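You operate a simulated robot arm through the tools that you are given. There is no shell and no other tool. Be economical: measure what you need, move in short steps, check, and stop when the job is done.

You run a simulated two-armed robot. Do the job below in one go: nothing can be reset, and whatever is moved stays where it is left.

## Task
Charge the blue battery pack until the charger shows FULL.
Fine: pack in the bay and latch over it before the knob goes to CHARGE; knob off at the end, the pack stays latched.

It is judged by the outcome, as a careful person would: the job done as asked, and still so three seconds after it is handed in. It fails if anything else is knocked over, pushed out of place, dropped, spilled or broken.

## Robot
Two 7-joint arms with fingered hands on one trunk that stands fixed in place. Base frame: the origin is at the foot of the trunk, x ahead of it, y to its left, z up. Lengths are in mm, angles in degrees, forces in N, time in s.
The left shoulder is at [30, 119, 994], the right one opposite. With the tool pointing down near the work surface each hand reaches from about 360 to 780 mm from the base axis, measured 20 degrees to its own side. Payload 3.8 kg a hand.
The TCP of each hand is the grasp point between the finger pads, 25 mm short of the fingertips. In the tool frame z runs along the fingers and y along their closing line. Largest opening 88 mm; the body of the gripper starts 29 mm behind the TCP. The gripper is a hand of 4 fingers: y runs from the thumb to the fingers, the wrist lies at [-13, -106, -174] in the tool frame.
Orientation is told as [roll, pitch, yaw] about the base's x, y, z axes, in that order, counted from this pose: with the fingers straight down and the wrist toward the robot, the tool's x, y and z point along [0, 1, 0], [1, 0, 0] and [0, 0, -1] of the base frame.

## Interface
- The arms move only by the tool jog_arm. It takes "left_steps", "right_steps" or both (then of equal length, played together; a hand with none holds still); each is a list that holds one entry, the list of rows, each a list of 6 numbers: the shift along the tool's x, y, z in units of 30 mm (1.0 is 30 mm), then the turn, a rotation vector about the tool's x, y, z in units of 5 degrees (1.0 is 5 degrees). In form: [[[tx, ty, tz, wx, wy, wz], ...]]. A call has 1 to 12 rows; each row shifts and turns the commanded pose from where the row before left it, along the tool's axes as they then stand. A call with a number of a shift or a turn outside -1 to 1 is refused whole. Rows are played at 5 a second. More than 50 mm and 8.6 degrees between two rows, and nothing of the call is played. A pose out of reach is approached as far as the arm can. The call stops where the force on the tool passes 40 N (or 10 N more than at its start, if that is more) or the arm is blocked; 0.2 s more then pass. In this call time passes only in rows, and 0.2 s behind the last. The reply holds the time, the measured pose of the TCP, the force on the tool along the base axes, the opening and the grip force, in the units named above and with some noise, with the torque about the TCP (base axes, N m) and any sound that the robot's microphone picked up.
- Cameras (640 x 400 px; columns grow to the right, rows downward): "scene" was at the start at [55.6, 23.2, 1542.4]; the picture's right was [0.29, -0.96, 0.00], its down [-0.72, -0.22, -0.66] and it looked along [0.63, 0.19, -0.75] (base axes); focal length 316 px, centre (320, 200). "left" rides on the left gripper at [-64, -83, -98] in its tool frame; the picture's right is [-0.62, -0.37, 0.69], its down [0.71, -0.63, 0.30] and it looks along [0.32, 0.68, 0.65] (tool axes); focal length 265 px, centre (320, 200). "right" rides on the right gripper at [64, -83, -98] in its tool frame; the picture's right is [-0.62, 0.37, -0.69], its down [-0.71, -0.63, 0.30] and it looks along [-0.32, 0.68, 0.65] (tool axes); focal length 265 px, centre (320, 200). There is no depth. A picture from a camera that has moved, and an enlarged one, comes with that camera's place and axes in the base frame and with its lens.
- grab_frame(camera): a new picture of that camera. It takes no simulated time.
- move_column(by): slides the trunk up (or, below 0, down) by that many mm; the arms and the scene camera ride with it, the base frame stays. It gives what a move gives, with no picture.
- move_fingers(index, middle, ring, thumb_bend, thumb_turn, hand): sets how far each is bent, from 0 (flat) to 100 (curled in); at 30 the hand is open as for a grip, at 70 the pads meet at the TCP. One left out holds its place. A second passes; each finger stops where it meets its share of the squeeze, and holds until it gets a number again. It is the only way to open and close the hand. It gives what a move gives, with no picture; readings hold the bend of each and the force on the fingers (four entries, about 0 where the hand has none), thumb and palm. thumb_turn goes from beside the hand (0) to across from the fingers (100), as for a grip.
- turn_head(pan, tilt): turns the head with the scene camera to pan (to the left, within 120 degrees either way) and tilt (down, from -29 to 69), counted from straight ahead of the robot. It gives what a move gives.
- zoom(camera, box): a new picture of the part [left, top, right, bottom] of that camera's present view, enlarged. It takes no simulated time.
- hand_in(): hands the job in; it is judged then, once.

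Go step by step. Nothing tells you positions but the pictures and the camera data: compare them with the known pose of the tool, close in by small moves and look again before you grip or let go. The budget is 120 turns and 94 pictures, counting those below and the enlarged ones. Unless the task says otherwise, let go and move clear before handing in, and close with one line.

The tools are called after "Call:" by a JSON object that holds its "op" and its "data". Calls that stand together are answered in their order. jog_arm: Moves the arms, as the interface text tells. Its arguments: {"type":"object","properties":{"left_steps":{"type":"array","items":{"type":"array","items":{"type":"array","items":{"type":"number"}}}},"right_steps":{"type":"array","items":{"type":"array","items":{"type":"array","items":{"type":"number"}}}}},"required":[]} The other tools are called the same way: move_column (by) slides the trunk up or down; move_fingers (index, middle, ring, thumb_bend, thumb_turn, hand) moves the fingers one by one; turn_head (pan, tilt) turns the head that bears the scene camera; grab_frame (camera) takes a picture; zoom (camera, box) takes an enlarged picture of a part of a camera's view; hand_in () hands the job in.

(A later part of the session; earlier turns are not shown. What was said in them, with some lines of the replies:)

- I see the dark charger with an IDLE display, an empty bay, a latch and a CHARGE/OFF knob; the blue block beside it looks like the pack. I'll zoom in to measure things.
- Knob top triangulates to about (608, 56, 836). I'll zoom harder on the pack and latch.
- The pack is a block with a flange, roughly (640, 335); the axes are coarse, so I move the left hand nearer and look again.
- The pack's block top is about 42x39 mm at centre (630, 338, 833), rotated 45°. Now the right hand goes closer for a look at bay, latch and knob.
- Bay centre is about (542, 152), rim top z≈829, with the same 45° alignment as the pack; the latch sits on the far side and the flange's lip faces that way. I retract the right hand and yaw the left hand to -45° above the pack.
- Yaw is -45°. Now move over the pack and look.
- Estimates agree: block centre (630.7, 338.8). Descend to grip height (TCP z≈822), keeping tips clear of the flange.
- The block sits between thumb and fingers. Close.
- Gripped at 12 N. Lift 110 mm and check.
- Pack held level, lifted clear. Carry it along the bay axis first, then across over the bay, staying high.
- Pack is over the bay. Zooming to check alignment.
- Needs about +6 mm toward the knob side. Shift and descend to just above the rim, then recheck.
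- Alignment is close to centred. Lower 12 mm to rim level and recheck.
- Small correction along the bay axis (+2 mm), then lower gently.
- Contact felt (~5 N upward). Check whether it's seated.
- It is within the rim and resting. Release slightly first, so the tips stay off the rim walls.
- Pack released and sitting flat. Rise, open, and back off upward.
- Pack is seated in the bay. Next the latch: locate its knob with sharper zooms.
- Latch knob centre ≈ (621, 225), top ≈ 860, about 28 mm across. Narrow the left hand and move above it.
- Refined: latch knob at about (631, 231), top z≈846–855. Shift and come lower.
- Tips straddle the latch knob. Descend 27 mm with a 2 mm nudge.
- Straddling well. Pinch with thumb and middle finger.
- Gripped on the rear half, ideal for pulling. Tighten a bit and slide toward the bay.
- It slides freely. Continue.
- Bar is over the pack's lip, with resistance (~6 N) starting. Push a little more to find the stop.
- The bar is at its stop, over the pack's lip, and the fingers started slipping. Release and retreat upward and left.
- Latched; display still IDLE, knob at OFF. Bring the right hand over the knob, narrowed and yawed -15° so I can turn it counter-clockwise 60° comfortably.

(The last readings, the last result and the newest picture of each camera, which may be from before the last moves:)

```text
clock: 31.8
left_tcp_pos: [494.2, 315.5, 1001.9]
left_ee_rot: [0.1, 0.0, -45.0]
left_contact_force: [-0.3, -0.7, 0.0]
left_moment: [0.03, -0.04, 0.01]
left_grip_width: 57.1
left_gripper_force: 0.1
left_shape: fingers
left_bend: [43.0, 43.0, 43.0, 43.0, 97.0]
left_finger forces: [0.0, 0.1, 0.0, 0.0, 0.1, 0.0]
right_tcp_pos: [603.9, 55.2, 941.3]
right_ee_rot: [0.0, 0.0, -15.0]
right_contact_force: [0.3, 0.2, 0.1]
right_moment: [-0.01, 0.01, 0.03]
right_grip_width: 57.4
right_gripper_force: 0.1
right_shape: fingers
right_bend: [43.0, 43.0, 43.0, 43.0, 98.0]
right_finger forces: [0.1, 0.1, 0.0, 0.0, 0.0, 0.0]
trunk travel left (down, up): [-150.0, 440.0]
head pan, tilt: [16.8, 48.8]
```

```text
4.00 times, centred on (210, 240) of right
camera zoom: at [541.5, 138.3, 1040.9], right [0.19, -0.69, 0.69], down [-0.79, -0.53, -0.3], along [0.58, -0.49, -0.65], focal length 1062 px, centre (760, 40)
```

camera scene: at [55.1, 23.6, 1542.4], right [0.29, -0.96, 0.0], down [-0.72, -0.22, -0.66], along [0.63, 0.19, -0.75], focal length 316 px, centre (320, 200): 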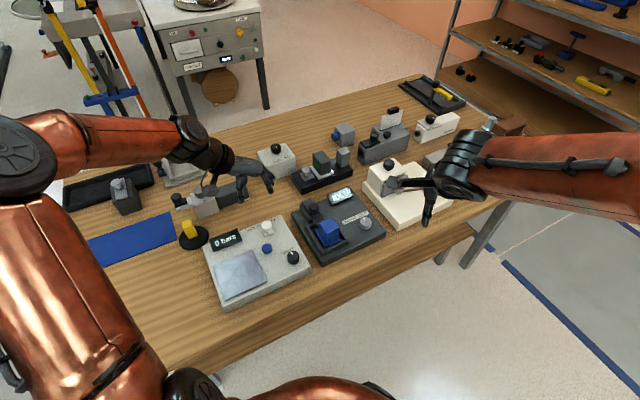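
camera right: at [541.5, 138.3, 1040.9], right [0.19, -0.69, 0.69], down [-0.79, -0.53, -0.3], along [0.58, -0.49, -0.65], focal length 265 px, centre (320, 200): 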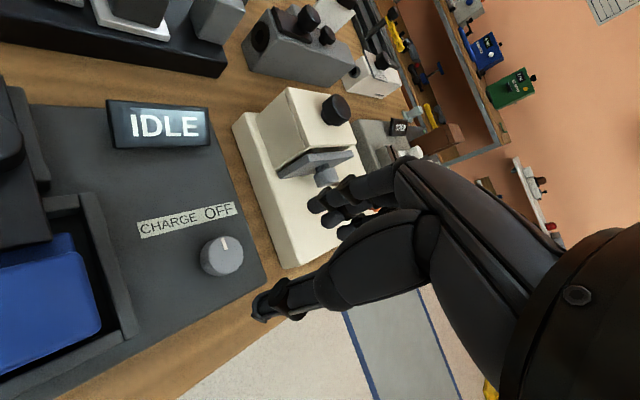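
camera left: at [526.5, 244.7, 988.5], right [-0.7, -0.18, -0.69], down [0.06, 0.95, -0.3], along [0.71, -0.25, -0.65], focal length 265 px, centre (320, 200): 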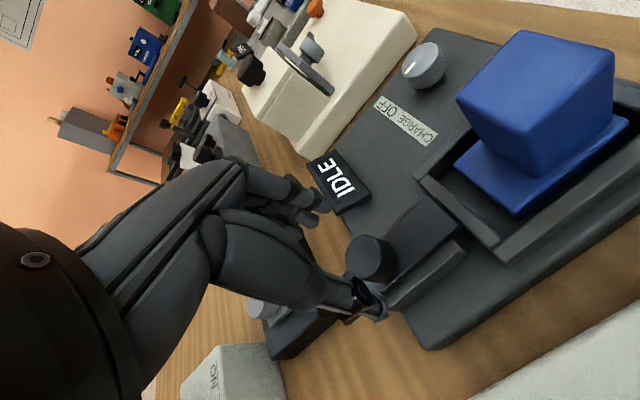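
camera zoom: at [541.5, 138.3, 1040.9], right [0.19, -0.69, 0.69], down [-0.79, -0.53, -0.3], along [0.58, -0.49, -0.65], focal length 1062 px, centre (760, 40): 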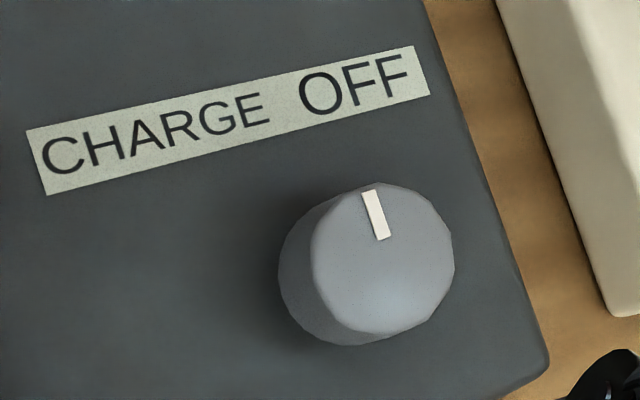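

Knob centre ≈ (617, 58), top ≈ 823, 32 mm across. Shift and descend partly.

Call:
{"op": "jog_arm", "data": {"right_steps": [[[0.22, 0.39, 0.8, 0, 0, 0], [0, 0, 0.9, 0, 0, 0], [0, 0, 0.8, 0, 0, 0]]]}}

Call:
{"op": "grab_frame", "data": {"camera": "right"}}

Call:
{"op": "zoom", "data": {"camera": "left", "box": [400, 0, 640, 200]}}

```text
clock: 32.6
left_tcp_pos: [494.9, 314.4, 1002.2]
left_ee_rot: [0.0, 0.0, -45.0]
left_contact_force: [-0.2, 0.3, -0.1]
left_moment: [0.01, 0.01, 0.0]
left_grip_width: 57.0
left_gripper_force: 0.1
left_shape: fingers
left_bend: [43.0, 43.0, 43.0, 43.0, 97.0]
left_finger forces: [0.0, 0.0, 0.0, 0.0, 0.0, 0.0]
right_tcp_pos: [620.3, 59.1, 864.6]
right_ee_rot: [0.0, 0.0, -14.9]
right_contact_force: [-0.1, 1.0, -0.8]
right_moment: [-0.02, 0.0, -0.01]
right_grip_width: 57.5
right_gripper_force: 0.1
right_shape: fingers
right_bend: [43.0, 43.0, 43.0, 43.0, 98.0]
right_finger forces: [0.0, 0.0, 0.0, 0.1, 0.0, 0.0]
trunk travel left (down, up): [-150.0, 440.0]
head pan, tilt: [16.8, 48.8]
```

```text
23 pictures are left
camera right: at [555.7, 141.1, 963.3], right [0.2, -0.69, 0.69], down [-0.79, -0.53, -0.3], along [0.58, -0.49, -0.65], focal length 265 px, centre (320, 200)
```

right: 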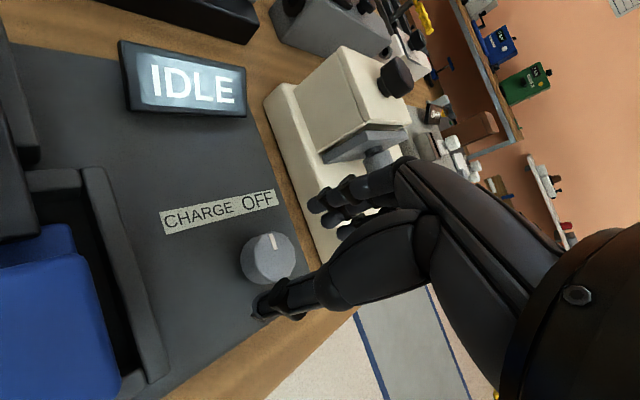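

```text
2.00 times, centred on (520, 100) of left
camera zoom: at [391.3, 329.1, 1100.9], right [-0.7, -0.18, -0.69], down [0.06, 0.95, -0.3], along [0.71, -0.25, -0.65], focal length 531 px, centre (-80, 400)
```

zoom: 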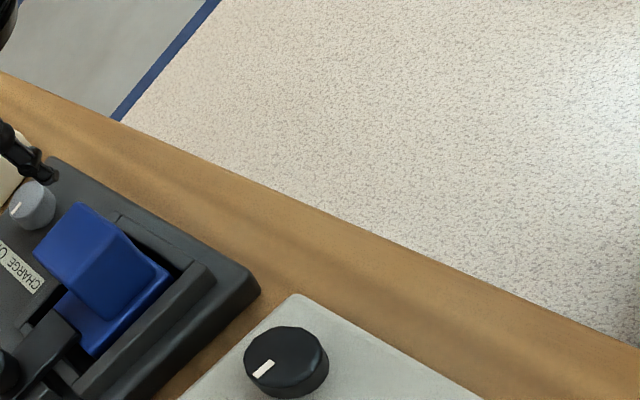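

TCP is over the knob within a couple of mm. Descend to tips just beside it.

Call:
{"op": "jog_arm", "data": {"right_steps": [[[0, 0, 0.5, 0, 0, 0], [0, 0, 0.3, 0, 0, 0], [0, 0, 0.3, 0, 0, 0]]]}}

Call:
{"op": "zoom", "data": {"camera": "right", "box": [180, 160, 380, 340]}}

```text
clock: 33.4
left_tcp_pos: [493.8, 315.7, 1002.1]
left_ee_rot: [0.0, 0.0, -45.0]
left_contact_force: [0.0, -0.6, -0.2]
left_moment: [0.0, 0.02, -0.03]
left_grip_width: 57.0
left_gripper_force: 0.1
left_shape: fingers
left_bend: [43.0, 43.0, 43.0, 43.0, 97.0]
left_finger forces: [0.0, 0.1, 0.0, 0.0, 0.0, 0.0]
right_tcp_pos: [619.5, 58.9, 832.3]
right_ee_rot: [0.0, -0.1, -14.9]
right_contact_force: [-0.1, 0.3, -0.5]
right_moment: [0.01, 0.03, 0.0]
right_grip_width: 57.6
right_gripper_force: 0.0
right_shape: fingers
right_bend: [43.0, 43.0, 43.0, 43.0, 98.0]
right_finger forces: [0.0, 0.0, 0.0, 0.0, 0.1, 0.0]
trunk travel left (down, up): [-150.0, 440.0]
head pan, tilt: [16.8, 48.8]
```

```text
2.22 times, centred on (280, 250) of right
camera zoom: at [555.3, 140.8, 931.4], right [0.2, -0.69, 0.69], down [-0.79, -0.53, -0.3], along [0.58, -0.49, -0.65], focal length 590 px, centre (409, 89)
```

zoom: 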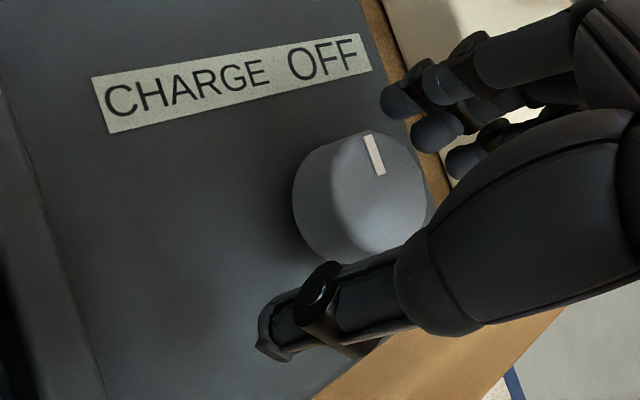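

Centred on the knob. Lower 4 mm more and pinch with thumb and middle finger.

Call:
{"op": "jog_arm", "data": {"right_steps": [[[0, 0, 0.13, 0, 0, 0]]]}}

Call:
{"op": "move_fingers", "data": {"hand": "right", "middle": 66, "thumb_bend": 64}}

Call:
{"op": "zoom", "data": {"camera": "right", "box": [180, 160, 380, 340]}}

```text
clock: 33.8
left_tcp_pos: [495.6, 315.0, 1002.9]
left_ee_rot: [0.0, -0.1, -45.0]
left_contact_force: [-0.2, -0.2, -1.0]
left_moment: [0.02, 0.01, 0.02]
left_grip_width: 57.1
left_gripper_force: 0.2
left_shape: fingers
left_bend: [43.0, 43.0, 43.0, 43.0, 97.0]
left_finger forces: [0.0, 0.1, 0.1, 0.1, 0.0, 0.0]
right_tcp_pos: [617.8, 58.9, 829.2]
right_ee_rot: [0.0, 0.0, -14.9]
right_contact_force: [0.1, -0.1, 0.7]
right_moment: [0.01, -0.02, 0.02]
right_grip_width: 57.2
right_gripper_force: 0.1
right_shape: fingers
right_bend: [43.0, 43.0, 43.0, 43.0, 98.0]
right_finger forces: [0.0, 0.1, 0.1, 0.0, 0.1, 0.1]
trunk travel left (down, up): [-150.0, 440.0]
head pan, tilt: [16.8, 48.8]
```

```text
clock: 34.8
left_tcp_pos: [495.3, 314.7, 1002.0]
left_ee_rot: [0.1, 0.0, -45.0]
left_contact_force: [0.5, -0.3, 0.3]
left_moment: [0.04, -0.03, 0.0]
left_grip_width: 56.9
left_gripper_force: 0.1
left_shape: fingers
left_bend: [43.0, 43.0, 43.0, 43.0, 97.0]
left_finger forces: [0.1, 0.1, 0.0, 0.0, 0.0, 0.0]
right_tcp_pos: [618.9, 58.2, 828.7]
right_ee_rot: [0.1, 0.0, -15.0]
right_contact_force: [4.9, -2.4, 0.8]
right_moment: [-0.13, -0.11, 0.04]
right_grip_width: 38.2
right_gripper_force: 4.3
right_shape: fingers
right_bend: [43.0, 58.0, 43.0, 61.0, 97.0]
right_finger forces: [0.0, 7.1, 0.1, 0.0, 2.2, 0.1]
trunk travel left (down, up): [-150.0, 440.0]
head pan, tilt: [16.8, 48.8]
```

```text
2.22 times, centred on (280, 250) of right
camera zoom: at [555.0, 140.8, 927.9], right [0.2, -0.69, 0.69], down [-0.79, -0.53, -0.3], along [0.58, -0.49, -0.65], focal length 590 px, centre (409, 89)
```

zoom: 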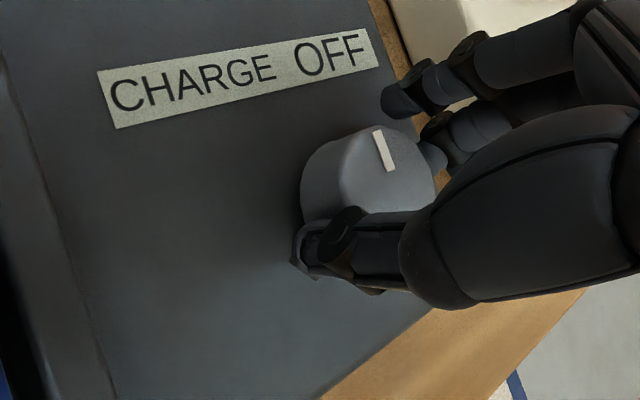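

Tighten the thumb, then turn counter-clockwise 20° and check.

Call:
{"op": "move_fingers", "data": {"hand": "right", "thumb_bend": 70}}

Call:
{"op": "jog_arm", "data": {"right_steps": [[[0, 0, 0, 0, 0, -1], [0, 0, 0, 0, 0, -1], [0, 0, 0, 0, 0, -1], [0, 0, 0, 0, 0, -1]]]}}

Call:
{"op": "grab_frame", "data": {"camera": "right"}}

```text
clock: 35.8
left_tcp_pos: [495.3, 315.2, 1003.5]
left_ee_rot: [0.0, -0.1, -45.0]
left_contact_force: [-0.6, 0.2, 0.2]
left_moment: [-0.03, 0.01, 0.03]
left_grip_width: 56.8
left_gripper_force: 0.0
left_shape: fingers
left_bend: [43.0, 43.0, 43.0, 43.0, 97.0]
left_finger forces: [0.0, 0.0, 0.1, 0.0, 0.1, 0.1]
right_tcp_pos: [619.1, 58.2, 828.3]
right_ee_rot: [0.0, 0.0, -15.0]
right_contact_force: [2.6, -1.4, 2.1]
right_moment: [-0.05, -0.09, 0.07]
right_grip_width: 36.9
right_gripper_force: 6.5
right_shape: fingers
right_bend: [43.0, 57.0, 43.0, 63.0, 97.0]
right_finger forces: [0.0, 7.8, 0.0, 0.0, 4.9, 0.0]
trunk travel left (down, up): [-150.0, 440.0]
head pan, tilt: [16.8, 48.8]
```

```text
clock: 36.8
left_tcp_pos: [495.0, 315.2, 1004.0]
left_ee_rot: [0.0, 0.0, -44.9]
left_contact_force: [0.2, -0.2, -0.1]
left_moment: [0.01, 0.0, 0.0]
left_grip_width: 57.0
left_gripper_force: 0.1
left_shape: fingers
left_bend: [43.0, 43.0, 43.0, 43.0, 97.0]
left_finger forces: [0.1, 0.0, 0.1, 0.0, 0.1, 0.0]
right_tcp_pos: [618.2, 58.1, 828.1]
right_ee_rot: [0.0, -0.1, 5.0]
right_contact_force: [0.3, -6.5, 1.9]
right_moment: [-0.15, -0.02, -0.04]
right_grip_width: 37.7
right_gripper_force: 7.4
right_shape: fingers
right_bend: [43.0, 59.0, 43.0, 63.0, 96.0]
right_finger forces: [0.1, 8.3, 0.0, 0.0, 6.7, 0.0]
trunk travel left (down, up): [-150.0, 440.0]
head pan, tilt: [16.8, 48.8]
```

```text
19 pictures are left
camera right: at [530.7, 113.2, 927.6], right [0.42, -0.58, 0.69], down [-0.56, -0.77, -0.3], along [0.71, -0.26, -0.65], focal length 265 px, centre (320, 200)
```

right: 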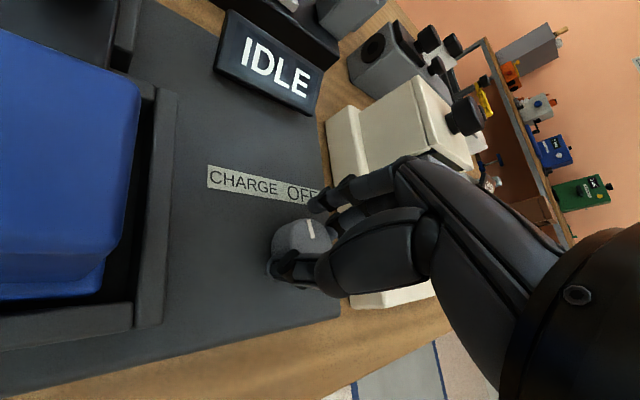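

The knob turns with the hand. Continue 30° more.

Call:
{"op": "jog_arm", "data": {"right_steps": [[[0, 0, 0, 0, 0, -1], [0, 0, 0, 0, 0, -1], [0, 0, 0, 0, 0, -1], [0, 0, 0, 0, 0, -1], [0, 0, 0, 0, 0, -1], [0, 0, 0, 0, 0, -1]]]}}

Call:
{"op": "grab_frame", "data": {"camera": "right"}}

```text
clock: 38.2
left_tcp_pos: [494.9, 314.1, 1002.9]
left_ee_rot: [0.0, 0.0, -44.9]
left_contact_force: [-0.3, 0.1, 0.6]
left_moment: [0.03, 0.02, 0.01]
left_grip_width: 57.0
left_gripper_force: 0.1
left_shape: fingers
left_bend: [43.0, 43.0, 43.0, 43.0, 97.0]
left_finger forces: [0.0, 0.0, 0.0, 0.0, 0.1, 0.0]
right_tcp_pos: [618.9, 57.8, 829.5]
right_ee_rot: [0.1, -0.1, 35.1]
right_contact_force: [2.0, -5.5, 0.2]
right_moment: [-0.14, -0.05, -0.03]
right_grip_width: 38.7
right_gripper_force: 7.1
right_shape: fingers
right_bend: [43.0, 59.0, 43.0, 62.0, 97.0]
right_finger forces: [0.0, 7.2, 0.1, 0.1, 6.2, 0.0]
trunk travel left (down, up): [-150.0, 440.0]
head pan, tilt: [16.8, 48.8]
```

```text
18 pictures are left
camera right: at [514.4, 61.0, 927.8], right [0.66, -0.3, 0.69], down [-0.1, -0.95, -0.31], along [0.75, 0.13, -0.65], focal length 265 px, centre (320, 200)
```

right: 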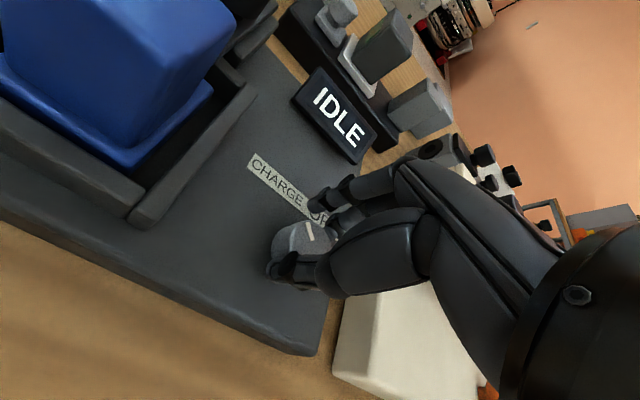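

Call:
{"op": "jog_arm", "data": {"right_steps": [[[0, 0, 0, 0, 0, -1], [0, 0, 0, 0, 0, -1], [0, 0, 0, 0, 0, -1]]]}}

Call:
{"op": "zoom", "data": {"camera": "right", "box": [230, 60, 400, 300]}}

```text
clock: 39.0
left_tcp_pos: [495.0, 314.7, 1001.7]
left_ee_rot: [0.0, 0.0, -44.9]
left_contact_force: [0.2, -0.6, -0.3]
left_moment: [0.01, 0.03, -0.03]
left_grip_width: 56.8
left_gripper_force: 0.0
left_shape: fingers
left_bend: [43.0, 43.0, 43.0, 43.0, 97.0]
left_finger forces: [0.1, 0.1, 0.1, 0.0, 0.0, 0.1]
right_tcp_pos: [618.4, 57.4, 829.1]
right_ee_rot: [-0.1, -0.2, 50.2]
right_contact_force: [2.1, -6.0, 2.0]
right_moment: [-0.08, -0.1, -0.01]
right_grip_width: 39.2
right_gripper_force: 6.9
right_shape: fingers
right_bend: [43.0, 59.0, 43.0, 62.0, 97.0]
right_finger forces: [0.0, 7.0, 0.1, 0.1, 6.5, 0.0]
trunk travel left (down, up): [-150.0, 440.0]
head pan, tilt: [16.8, 48.8]
```

```text
1.67 times, centred on (315, 180) of right
camera zoom: at [516.4, 33.8, 927.8], right [0.71, -0.12, 0.69], down [0.14, -0.94, -0.31], along [0.69, 0.32, -0.65], focal length 442 px, centre (328, 233)
```

zoom: 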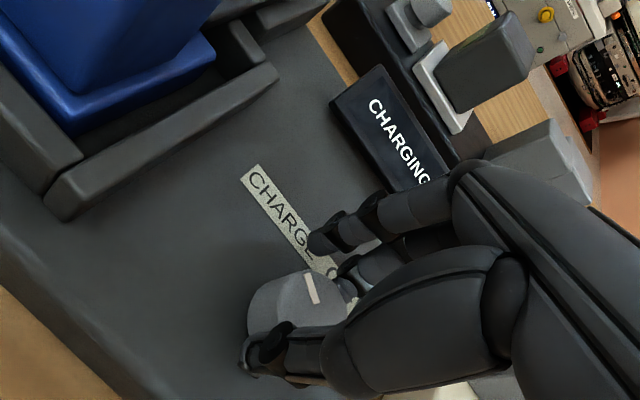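

The display reads CHARGING. Hold and wait.

Call:
{"op": "jog_arm", "data": {"right_steps": [[[0, 0, 0, 0, 0, 0], [0, 0, 0, 0, 0, 0], [0, 0, 0, 0, 0, 0], [0, 0, 0, 0, 0, 0], [0, 0, 0, 0, 0, 0], [0, 0, 0, 0, 0, 0], [0, 0, 0, 0, 0, 0], [0, 0, 0, 0, 0, 0], [0, 0, 0, 0, 0, 0], [0, 0, 0, 0, 0, 0], [0, 0, 0, 0, 0, 0], [0, 0, 0, 0, 0, 0]]]}}

Call:
{"op": "jog_arm", "data": {"right_steps": [[[0, 0, 0, 0, 0, 0], [0, 0, 0, 0, 0, 0], [0, 0, 0, 0, 0, 0], [0, 0, 0, 0, 0, 0], [0, 0, 0, 0, 0, 0], [0, 0, 0, 0, 0, 0], [0, 0, 0, 0, 0, 0], [0, 0, 0, 0, 0, 0], [0, 0, 0, 0, 0, 0], [0, 0, 0, 0, 0, 0], [0, 0, 0, 0, 0, 0], [0, 0, 0, 0, 0, 0]]]}}

Call:
{"op": "zoom", "data": {"camera": "right", "box": [230, 60, 400, 300]}}

```text
clock: 41.6
left_tcp_pos: [495.7, 314.3, 1003.2]
left_ee_rot: [-0.1, -0.1, -45.0]
left_contact_force: [0.7, 0.4, 0.2]
left_moment: [-0.04, 0.04, 0.0]
left_grip_width: 56.9
left_gripper_force: 0.0
left_shape: fingers
left_bend: [43.0, 43.0, 43.0, 43.0, 97.0]
left_finger forces: [0.0, 0.0, 0.0, 0.0, 0.0, 0.0]
right_tcp_pos: [618.2, 58.2, 828.3]
right_ee_rot: [0.0, 0.1, 50.0]
right_contact_force: [3.8, -5.9, 2.4]
right_moment: [-0.12, -0.08, 0.04]
right_grip_width: 39.0
right_gripper_force: 7.6
right_shape: fingers
right_bend: [43.0, 59.0, 43.0, 62.0, 97.0]
right_finger forces: [0.0, 7.6, 0.0, 0.0, 6.5, 0.0]
trunk travel left (down, up): [-150.0, 440.0]
head pan, tilt: [16.8, 48.8]
```

```text
clock: 44.2
left_tcp_pos: [494.8, 314.0, 1003.9]
left_ee_rot: [-0.1, 0.0, -45.0]
left_contact_force: [0.2, -0.5, -0.7]
left_moment: [0.01, 0.0, -0.01]
left_grip_width: 57.0
left_gripper_force: 0.1
left_shape: fingers
left_bend: [43.0, 43.0, 43.0, 43.0, 97.0]
left_finger forces: [0.1, 0.0, 0.1, 0.0, 0.0, 0.0]
right_tcp_pos: [619.4, 57.6, 828.5]
right_ee_rot: [0.0, 0.0, 50.0]
right_contact_force: [5.0, -5.5, 2.1]
right_moment: [-0.11, -0.1, -0.02]
right_grip_width: 39.0
right_gripper_force: 6.8
right_shape: fingers
right_bend: [43.0, 59.0, 43.0, 62.0, 97.0]
right_finger forces: [0.1, 7.6, 0.1, 0.0, 6.4, 0.0]
trunk travel left (down, up): [-150.0, 440.0]
head pan, tilt: [16.8, 48.8]
```

```text
1.67 times, centred on (315, 180) of right
camera zoom: at [516.2, 34.1, 927.7], right [0.71, -0.12, 0.69], down [0.14, -0.94, -0.3], along [0.69, 0.32, -0.65], focal length 442 px, centre (328, 233)
```

zoom: 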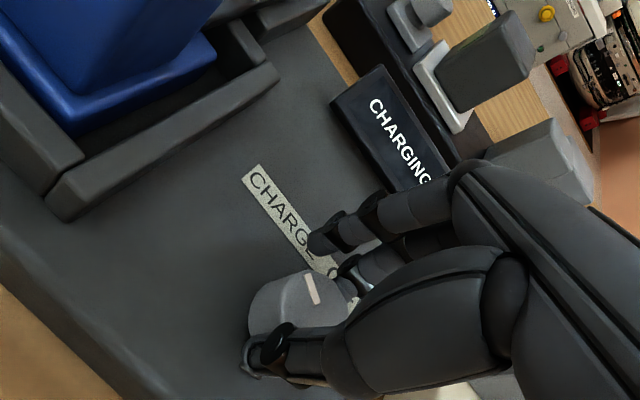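

Still charging; wait about 8 s more before looking again.

Call:
{"op": "jog_arm", "data": {"right_steps": [[[0, 0, 0, 0, 0, 0], [0, 0, 0, 0, 0, 0], [0, 0, 0, 0, 0, 0], [0, 0, 0, 0, 0, 0], [0, 0, 0, 0, 0, 0], [0, 0, 0, 0, 0, 0], [0, 0, 0, 0, 0, 0], [0, 0, 0, 0, 0, 0], [0, 0, 0, 0, 0, 0], [0, 0, 0, 0, 0, 0], [0, 0, 0, 0, 0, 0], [0, 0, 0, 0, 0, 0]]]}}

Call:
{"op": "jog_arm", "data": {"right_steps": [[[0, 0, 0, 0, 0, 0], [0, 0, 0, 0, 0, 0], [0, 0, 0, 0, 0, 0], [0, 0, 0, 0, 0, 0], [0, 0, 0, 0, 0, 0], [0, 0, 0, 0, 0, 0], [0, 0, 0, 0, 0, 0], [0, 0, 0, 0, 0, 0], [0, 0, 0, 0, 0, 0], [0, 0, 0, 0, 0, 0], [0, 0, 0, 0, 0, 0], [0, 0, 0, 0, 0, 0]]]}}

Call:
{"op": "jog_arm", "data": {"right_steps": [[[0, 0, 0, 0, 0, 0], [0, 0, 0, 0, 0, 0], [0, 0, 0, 0, 0, 0], [0, 0, 0, 0, 0, 0], [0, 0, 0, 0, 0, 0], [0, 0, 0, 0, 0, 0], [0, 0, 0, 0, 0, 0], [0, 0, 0, 0, 0, 0], [0, 0, 0, 0, 0, 0], [0, 0, 0, 0, 0, 0], [0, 0, 0, 0, 0, 0], [0, 0, 0, 0, 0, 0]]]}}

Call:
{"op": "zoom", "data": {"camera": "right", "box": [230, 60, 400, 300]}}

```text
clock: 46.8
left_tcp_pos: [494.7, 315.3, 1002.6]
left_ee_rot: [0.1, -0.1, -45.0]
left_contact_force: [-0.4, -0.1, -0.2]
left_moment: [-0.01, -0.03, -0.01]
left_grip_width: 57.3
left_gripper_force: 0.0
left_shape: fingers
left_bend: [43.0, 43.0, 43.0, 43.0, 97.0]
left_finger forces: [0.0, 0.0, 0.0, 0.1, 0.0, 0.0]
right_tcp_pos: [619.2, 58.5, 829.2]
right_ee_rot: [0.1, 0.0, 50.1]
right_contact_force: [3.6, -5.8, 1.7]
right_moment: [-0.11, -0.11, -0.03]
right_grip_width: 39.4
right_gripper_force: 6.9
right_shape: fingers
right_bend: [43.0, 59.0, 43.0, 62.0, 97.0]
right_finger forces: [0.0, 7.8, 0.0, 0.0, 6.5, 0.0]
trunk travel left (down, up): [-150.0, 440.0]
head pan, tilt: [16.8, 48.8]
```

```text
clock: 49.4
left_tcp_pos: [494.5, 314.4, 1001.8]
left_ee_rot: [0.1, 0.0, -45.0]
left_contact_force: [-0.1, -0.3, -0.4]
left_moment: [-0.02, -0.02, 0.0]
left_grip_width: 56.9
left_gripper_force: 0.1
left_shape: fingers
left_bend: [43.0, 43.0, 43.0, 43.0, 97.0]
left_finger forces: [0.0, 0.0, 0.0, 0.0, 0.0, 0.0]
right_tcp_pos: [618.0, 58.8, 828.5]
right_ee_rot: [0.1, 0.1, 50.0]
right_contact_force: [5.4, -5.6, 2.2]
right_moment: [-0.11, -0.13, 0.06]
right_grip_width: 39.1
right_gripper_force: 6.9
right_shape: fingers
right_bend: [43.0, 59.0, 43.0, 62.0, 97.0]
right_finger forces: [0.0, 7.7, 0.1, 0.0, 6.6, 0.1]
trunk travel left (down, up): [-150.0, 440.0]
head pan, tilt: [16.8, 48.8]
```

```text
clock: 52.0
left_tcp_pos: [494.7, 314.7, 1002.9]
left_ee_rot: [-0.1, -0.1, -44.9]
left_contact_force: [-0.5, 0.4, -0.1]
left_moment: [0.01, 0.02, 0.01]
left_grip_width: 56.8
left_gripper_force: 0.1
left_shape: fingers
left_bend: [43.0, 43.0, 43.0, 43.0, 97.0]
left_finger forces: [0.1, 0.0, 0.0, 0.0, 0.1, 0.1]
right_tcp_pos: [618.4, 58.3, 827.8]
right_ee_rot: [0.0, 0.0, 50.1]
right_contact_force: [3.8, -4.8, 2.0]
right_moment: [-0.12, -0.05, 0.0]
right_grip_width: 39.2
right_gripper_force: 6.9
right_shape: fingers
right_bend: [43.0, 59.0, 43.0, 62.0, 97.0]
right_finger forces: [0.0, 7.7, 0.0, 0.0, 6.5, 0.0]
trunk travel left (down, up): [-150.0, 440.0]
head pan, tilt: [16.8, 48.8]
```

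```text
1.67 times, centred on (315, 180) of right
camera zoom: at [516.2, 34.1, 927.7], right [0.71, -0.12, 0.69], down [0.14, -0.94, -0.3], along [0.69, 0.32, -0.65], focal length 442 px, centre (328, 233)
```

zoom: 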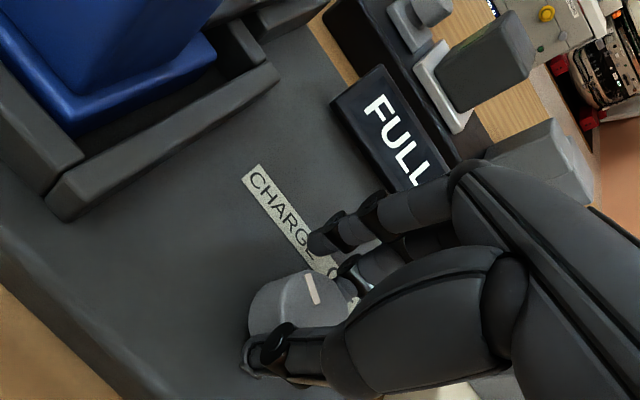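

FULL. Turn the knob back clockwise to OFF.

Call:
{"op": "jog_arm", "data": {"right_steps": [[[0, 0, 0, 0, 0, 1], [0, 0, 0, 0, 0, 1], [0, 0, 0, 0, 0, 1], [0, 0, 0, 0, 0, 1], [0, 0, 0, 0, 0, 1], [0, 0, 0, 0, 0, 1], [0, 0, 0, 0, 0, 1], [0, 0, 0, 0, 0, 1], [0, 0, 0, 0, 0, 1], [0, 0, 0, 0, 0, 1], [0, 0, 0, 0, 0, 1], [0, 0, 0, 0, 0, 1]]]}}

Call:
{"op": "jog_arm", "data": {"right_steps": [[[0, 0, 0, 0, 0, 1]]]}}

Call:
{"op": "grab_frame", "data": {"camera": "right"}}

```text
clock: 54.6
left_tcp_pos: [494.8, 314.5, 1002.9]
left_ee_rot: [0.0, 0.0, -44.9]
left_contact_force: [0.4, 0.0, -0.3]
left_moment: [0.02, 0.02, -0.02]
left_grip_width: 56.9
left_gripper_force: 0.0
left_shape: fingers
left_bend: [43.0, 43.0, 43.0, 43.0, 97.0]
left_finger forces: [0.1, 0.0, 0.0, 0.0, 0.1, 0.1]
right_tcp_pos: [619.0, 59.2, 831.3]
right_ee_rot: [0.0, 0.1, -10.1]
right_contact_force: [1.8, -2.5, 1.8]
right_moment: [-0.11, -0.14, -0.01]
right_grip_width: 36.8
right_gripper_force: 6.3
right_shape: fingers
right_bend: [43.0, 58.0, 43.0, 64.0, 96.0]
right_finger forces: [0.0, 7.9, 0.0, 0.0, 5.1, 0.0]
trunk travel left (down, up): [-150.0, 440.0]
head pan, tilt: [16.8, 48.8]
```

```text
clock: 55.0
left_tcp_pos: [494.9, 314.7, 1002.1]
left_ee_rot: [-0.1, 0.0, -45.0]
left_contact_force: [0.1, 0.2, 0.0]
left_moment: [0.02, 0.03, 0.0]
left_grip_width: 57.2
left_gripper_force: 0.0
left_shape: fingers
left_bend: [43.0, 43.0, 43.0, 43.0, 97.0]
left_finger forces: [0.0, 0.0, 0.0, 0.0, 0.0, 0.0]
right_tcp_pos: [618.4, 59.0, 829.0]
right_ee_rot: [0.0, 0.0, -15.0]
right_contact_force: [2.2, -1.1, 1.7]
right_moment: [-0.03, -0.06, 0.07]
right_grip_width: 37.0
right_gripper_force: 6.4
right_shape: fingers
right_bend: [43.0, 58.0, 43.0, 63.0, 97.0]
right_finger forces: [0.1, 7.3, 0.0, 0.0, 5.7, 0.1]
trunk travel left (down, up): [-150.0, 440.0]
head pan, tilt: [16.8, 48.8]
```

```text
14 pictures are left
camera right: at [555.2, 141.6, 927.9], right [0.2, -0.69, 0.69], down [-0.79, -0.53, -0.3], along [0.58, -0.49, -0.65], focal length 265 px, centre (320, 200)
```

right: 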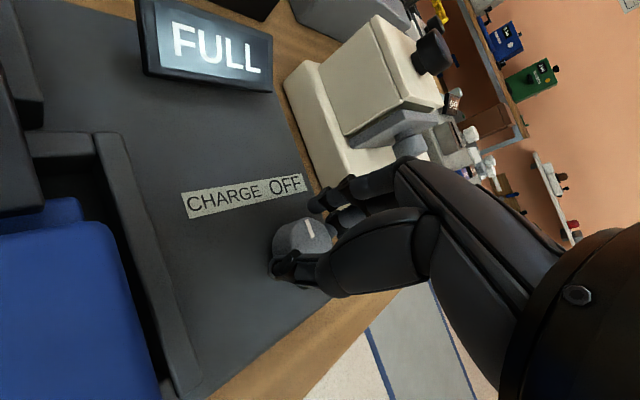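

Call:
{"op": "zoom", "data": {"camera": "right", "box": [180, 160, 380, 340]}}

```text
2.22 times, centred on (280, 250) of right
camera zoom: at [555.2, 141.6, 927.9], right [0.2, -0.69, 0.69], down [-0.79, -0.53, -0.3], along [0.58, -0.49, -0.65], focal length 590 px, centre (409, 89)
```

zoom: 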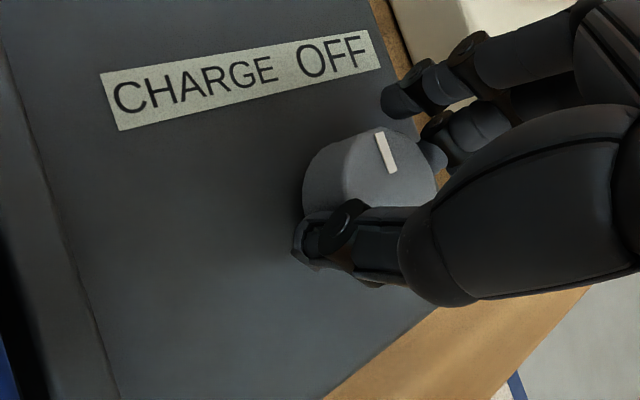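

The pointer is exactly where it was at OFF. Release and lift clear.

Call:
{"op": "move_fingers", "data": {"hand": "right", "middle": 43, "thumb_bend": 43}}

Call:
{"op": "jog_arm", "data": {"right_steps": [[[0, 0, -0.5, 0, 0, 0], [0, 0, -0.9, 0, 0, 0], [0, 0, -0.9, 0, 0, 0], [0, 0, -0.9, 0, 0, 0], [0, 0, -0.9, 0, 0, 0], [-0.5, -0.6, -0.9, 0, 0, 0], [-0.7, -0.6, -0.9, 0, 0, 0], [-0.7, -0.6, -0.9, 0, 0, 0], [-0.7, -0.6, -0.9, 0, 0, 0], [-0.7, -0.6, -0.9, 0, 0, 0]]]}}

Call:
{"op": "zoom", "data": {"camera": "right", "box": [0, 0, 240, 210]}}

Call:
{"op": "zoom", "data": {"camera": "scene", "box": [180, 110, 460, 310]}}

```text
clock: 56.0
left_tcp_pos: [494.3, 315.0, 1002.2]
left_ee_rot: [0.0, 0.0, -45.0]
left_contact_force: [0.2, -0.2, 0.1]
left_moment: [0.0, -0.04, 0.01]
left_grip_width: 56.9
left_gripper_force: 0.0
left_shape: fingers
left_bend: [43.0, 43.0, 43.0, 43.0, 97.0]
left_finger forces: [0.0, 0.0, 0.0, 0.0, 0.0, 0.0]
right_tcp_pos: [619.1, 59.0, 830.0]
right_ee_rot: [0.0, 0.1, -15.0]
right_contact_force: [1.3, -0.6, 0.4]
right_moment: [0.0, 0.0, 0.01]
right_grip_width: 57.0
right_gripper_force: 0.0
right_shape: fingers
right_bend: [43.0, 43.0, 43.0, 43.0, 97.0]
right_finger forces: [0.0, 0.0, 0.0, 0.1, 0.0, 0.2]
trunk travel left (down, up): [-150.0, 440.0]
head pan, tilt: [16.8, 48.8]
```

```text
clock: 58.2
left_tcp_pos: [494.1, 314.0, 1003.6]
left_ee_rot: [0.0, 0.0, -45.1]
left_contact_force: [0.0, -0.3, 0.4]
left_moment: [-0.02, 0.01, -0.01]
left_grip_width: 57.1
left_gripper_force: 0.1
left_shape: fingers
left_bend: [43.0, 43.0, 43.0, 43.0, 97.0]
left_finger forces: [0.0, 0.0, 0.0, 0.0, 0.0, 0.0]
right_tcp_pos: [506.3, -15.7, 1085.7]
right_ee_rot: [0.0, 0.0, -14.9]
right_contact_force: [0.5, 0.3, 0.4]
right_moment: [0.03, 0.02, -0.02]
right_grip_width: 56.8
right_gripper_force: 0.0
right_shape: fingers
right_bend: [43.0, 43.0, 43.0, 43.0, 97.0]
right_finger forces: [0.1, 0.0, 0.0, 0.0, 0.0, 0.0]
trunk travel left (down, up): [-150.0, 440.0]
head pan, tilt: [16.8, 48.8]
```

```text
1.90 times, centred on (120, 105) of right
camera zoom: at [442.2, 66.7, 1185.4], right [0.2, -0.69, 0.69], down [-0.79, -0.53, -0.3], along [0.58, -0.49, -0.65], focal length 506 px, centre (701, 381)
```

zoom: 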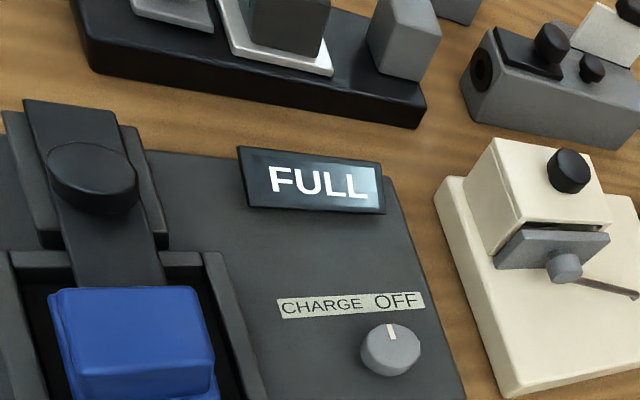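

```text
2.00 times, centred on (320, 210) of scene
camera zoom: at [54.5, 22.7, 1542.4], right [0.29, -0.96, 0.0], down [-0.72, -0.22, -0.66], along [0.63, 0.19, -0.75], focal length 632 px, centre (320, 180)
```

zoom: 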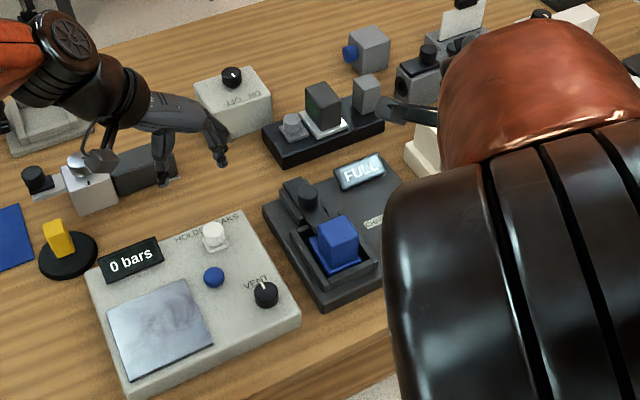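

The display shows FULL, the knob is at OFF, the latch bar is still over the pack, nothing else has been disturbed and both hands are clear. Handing in.

Call:
{"op": "hand_in", "data": {}}

```text
The job is handed in.
```

The blue battery pack is charged: the charger shows FULL, the knob is back at OFF, and the pack is still latched in the bay.
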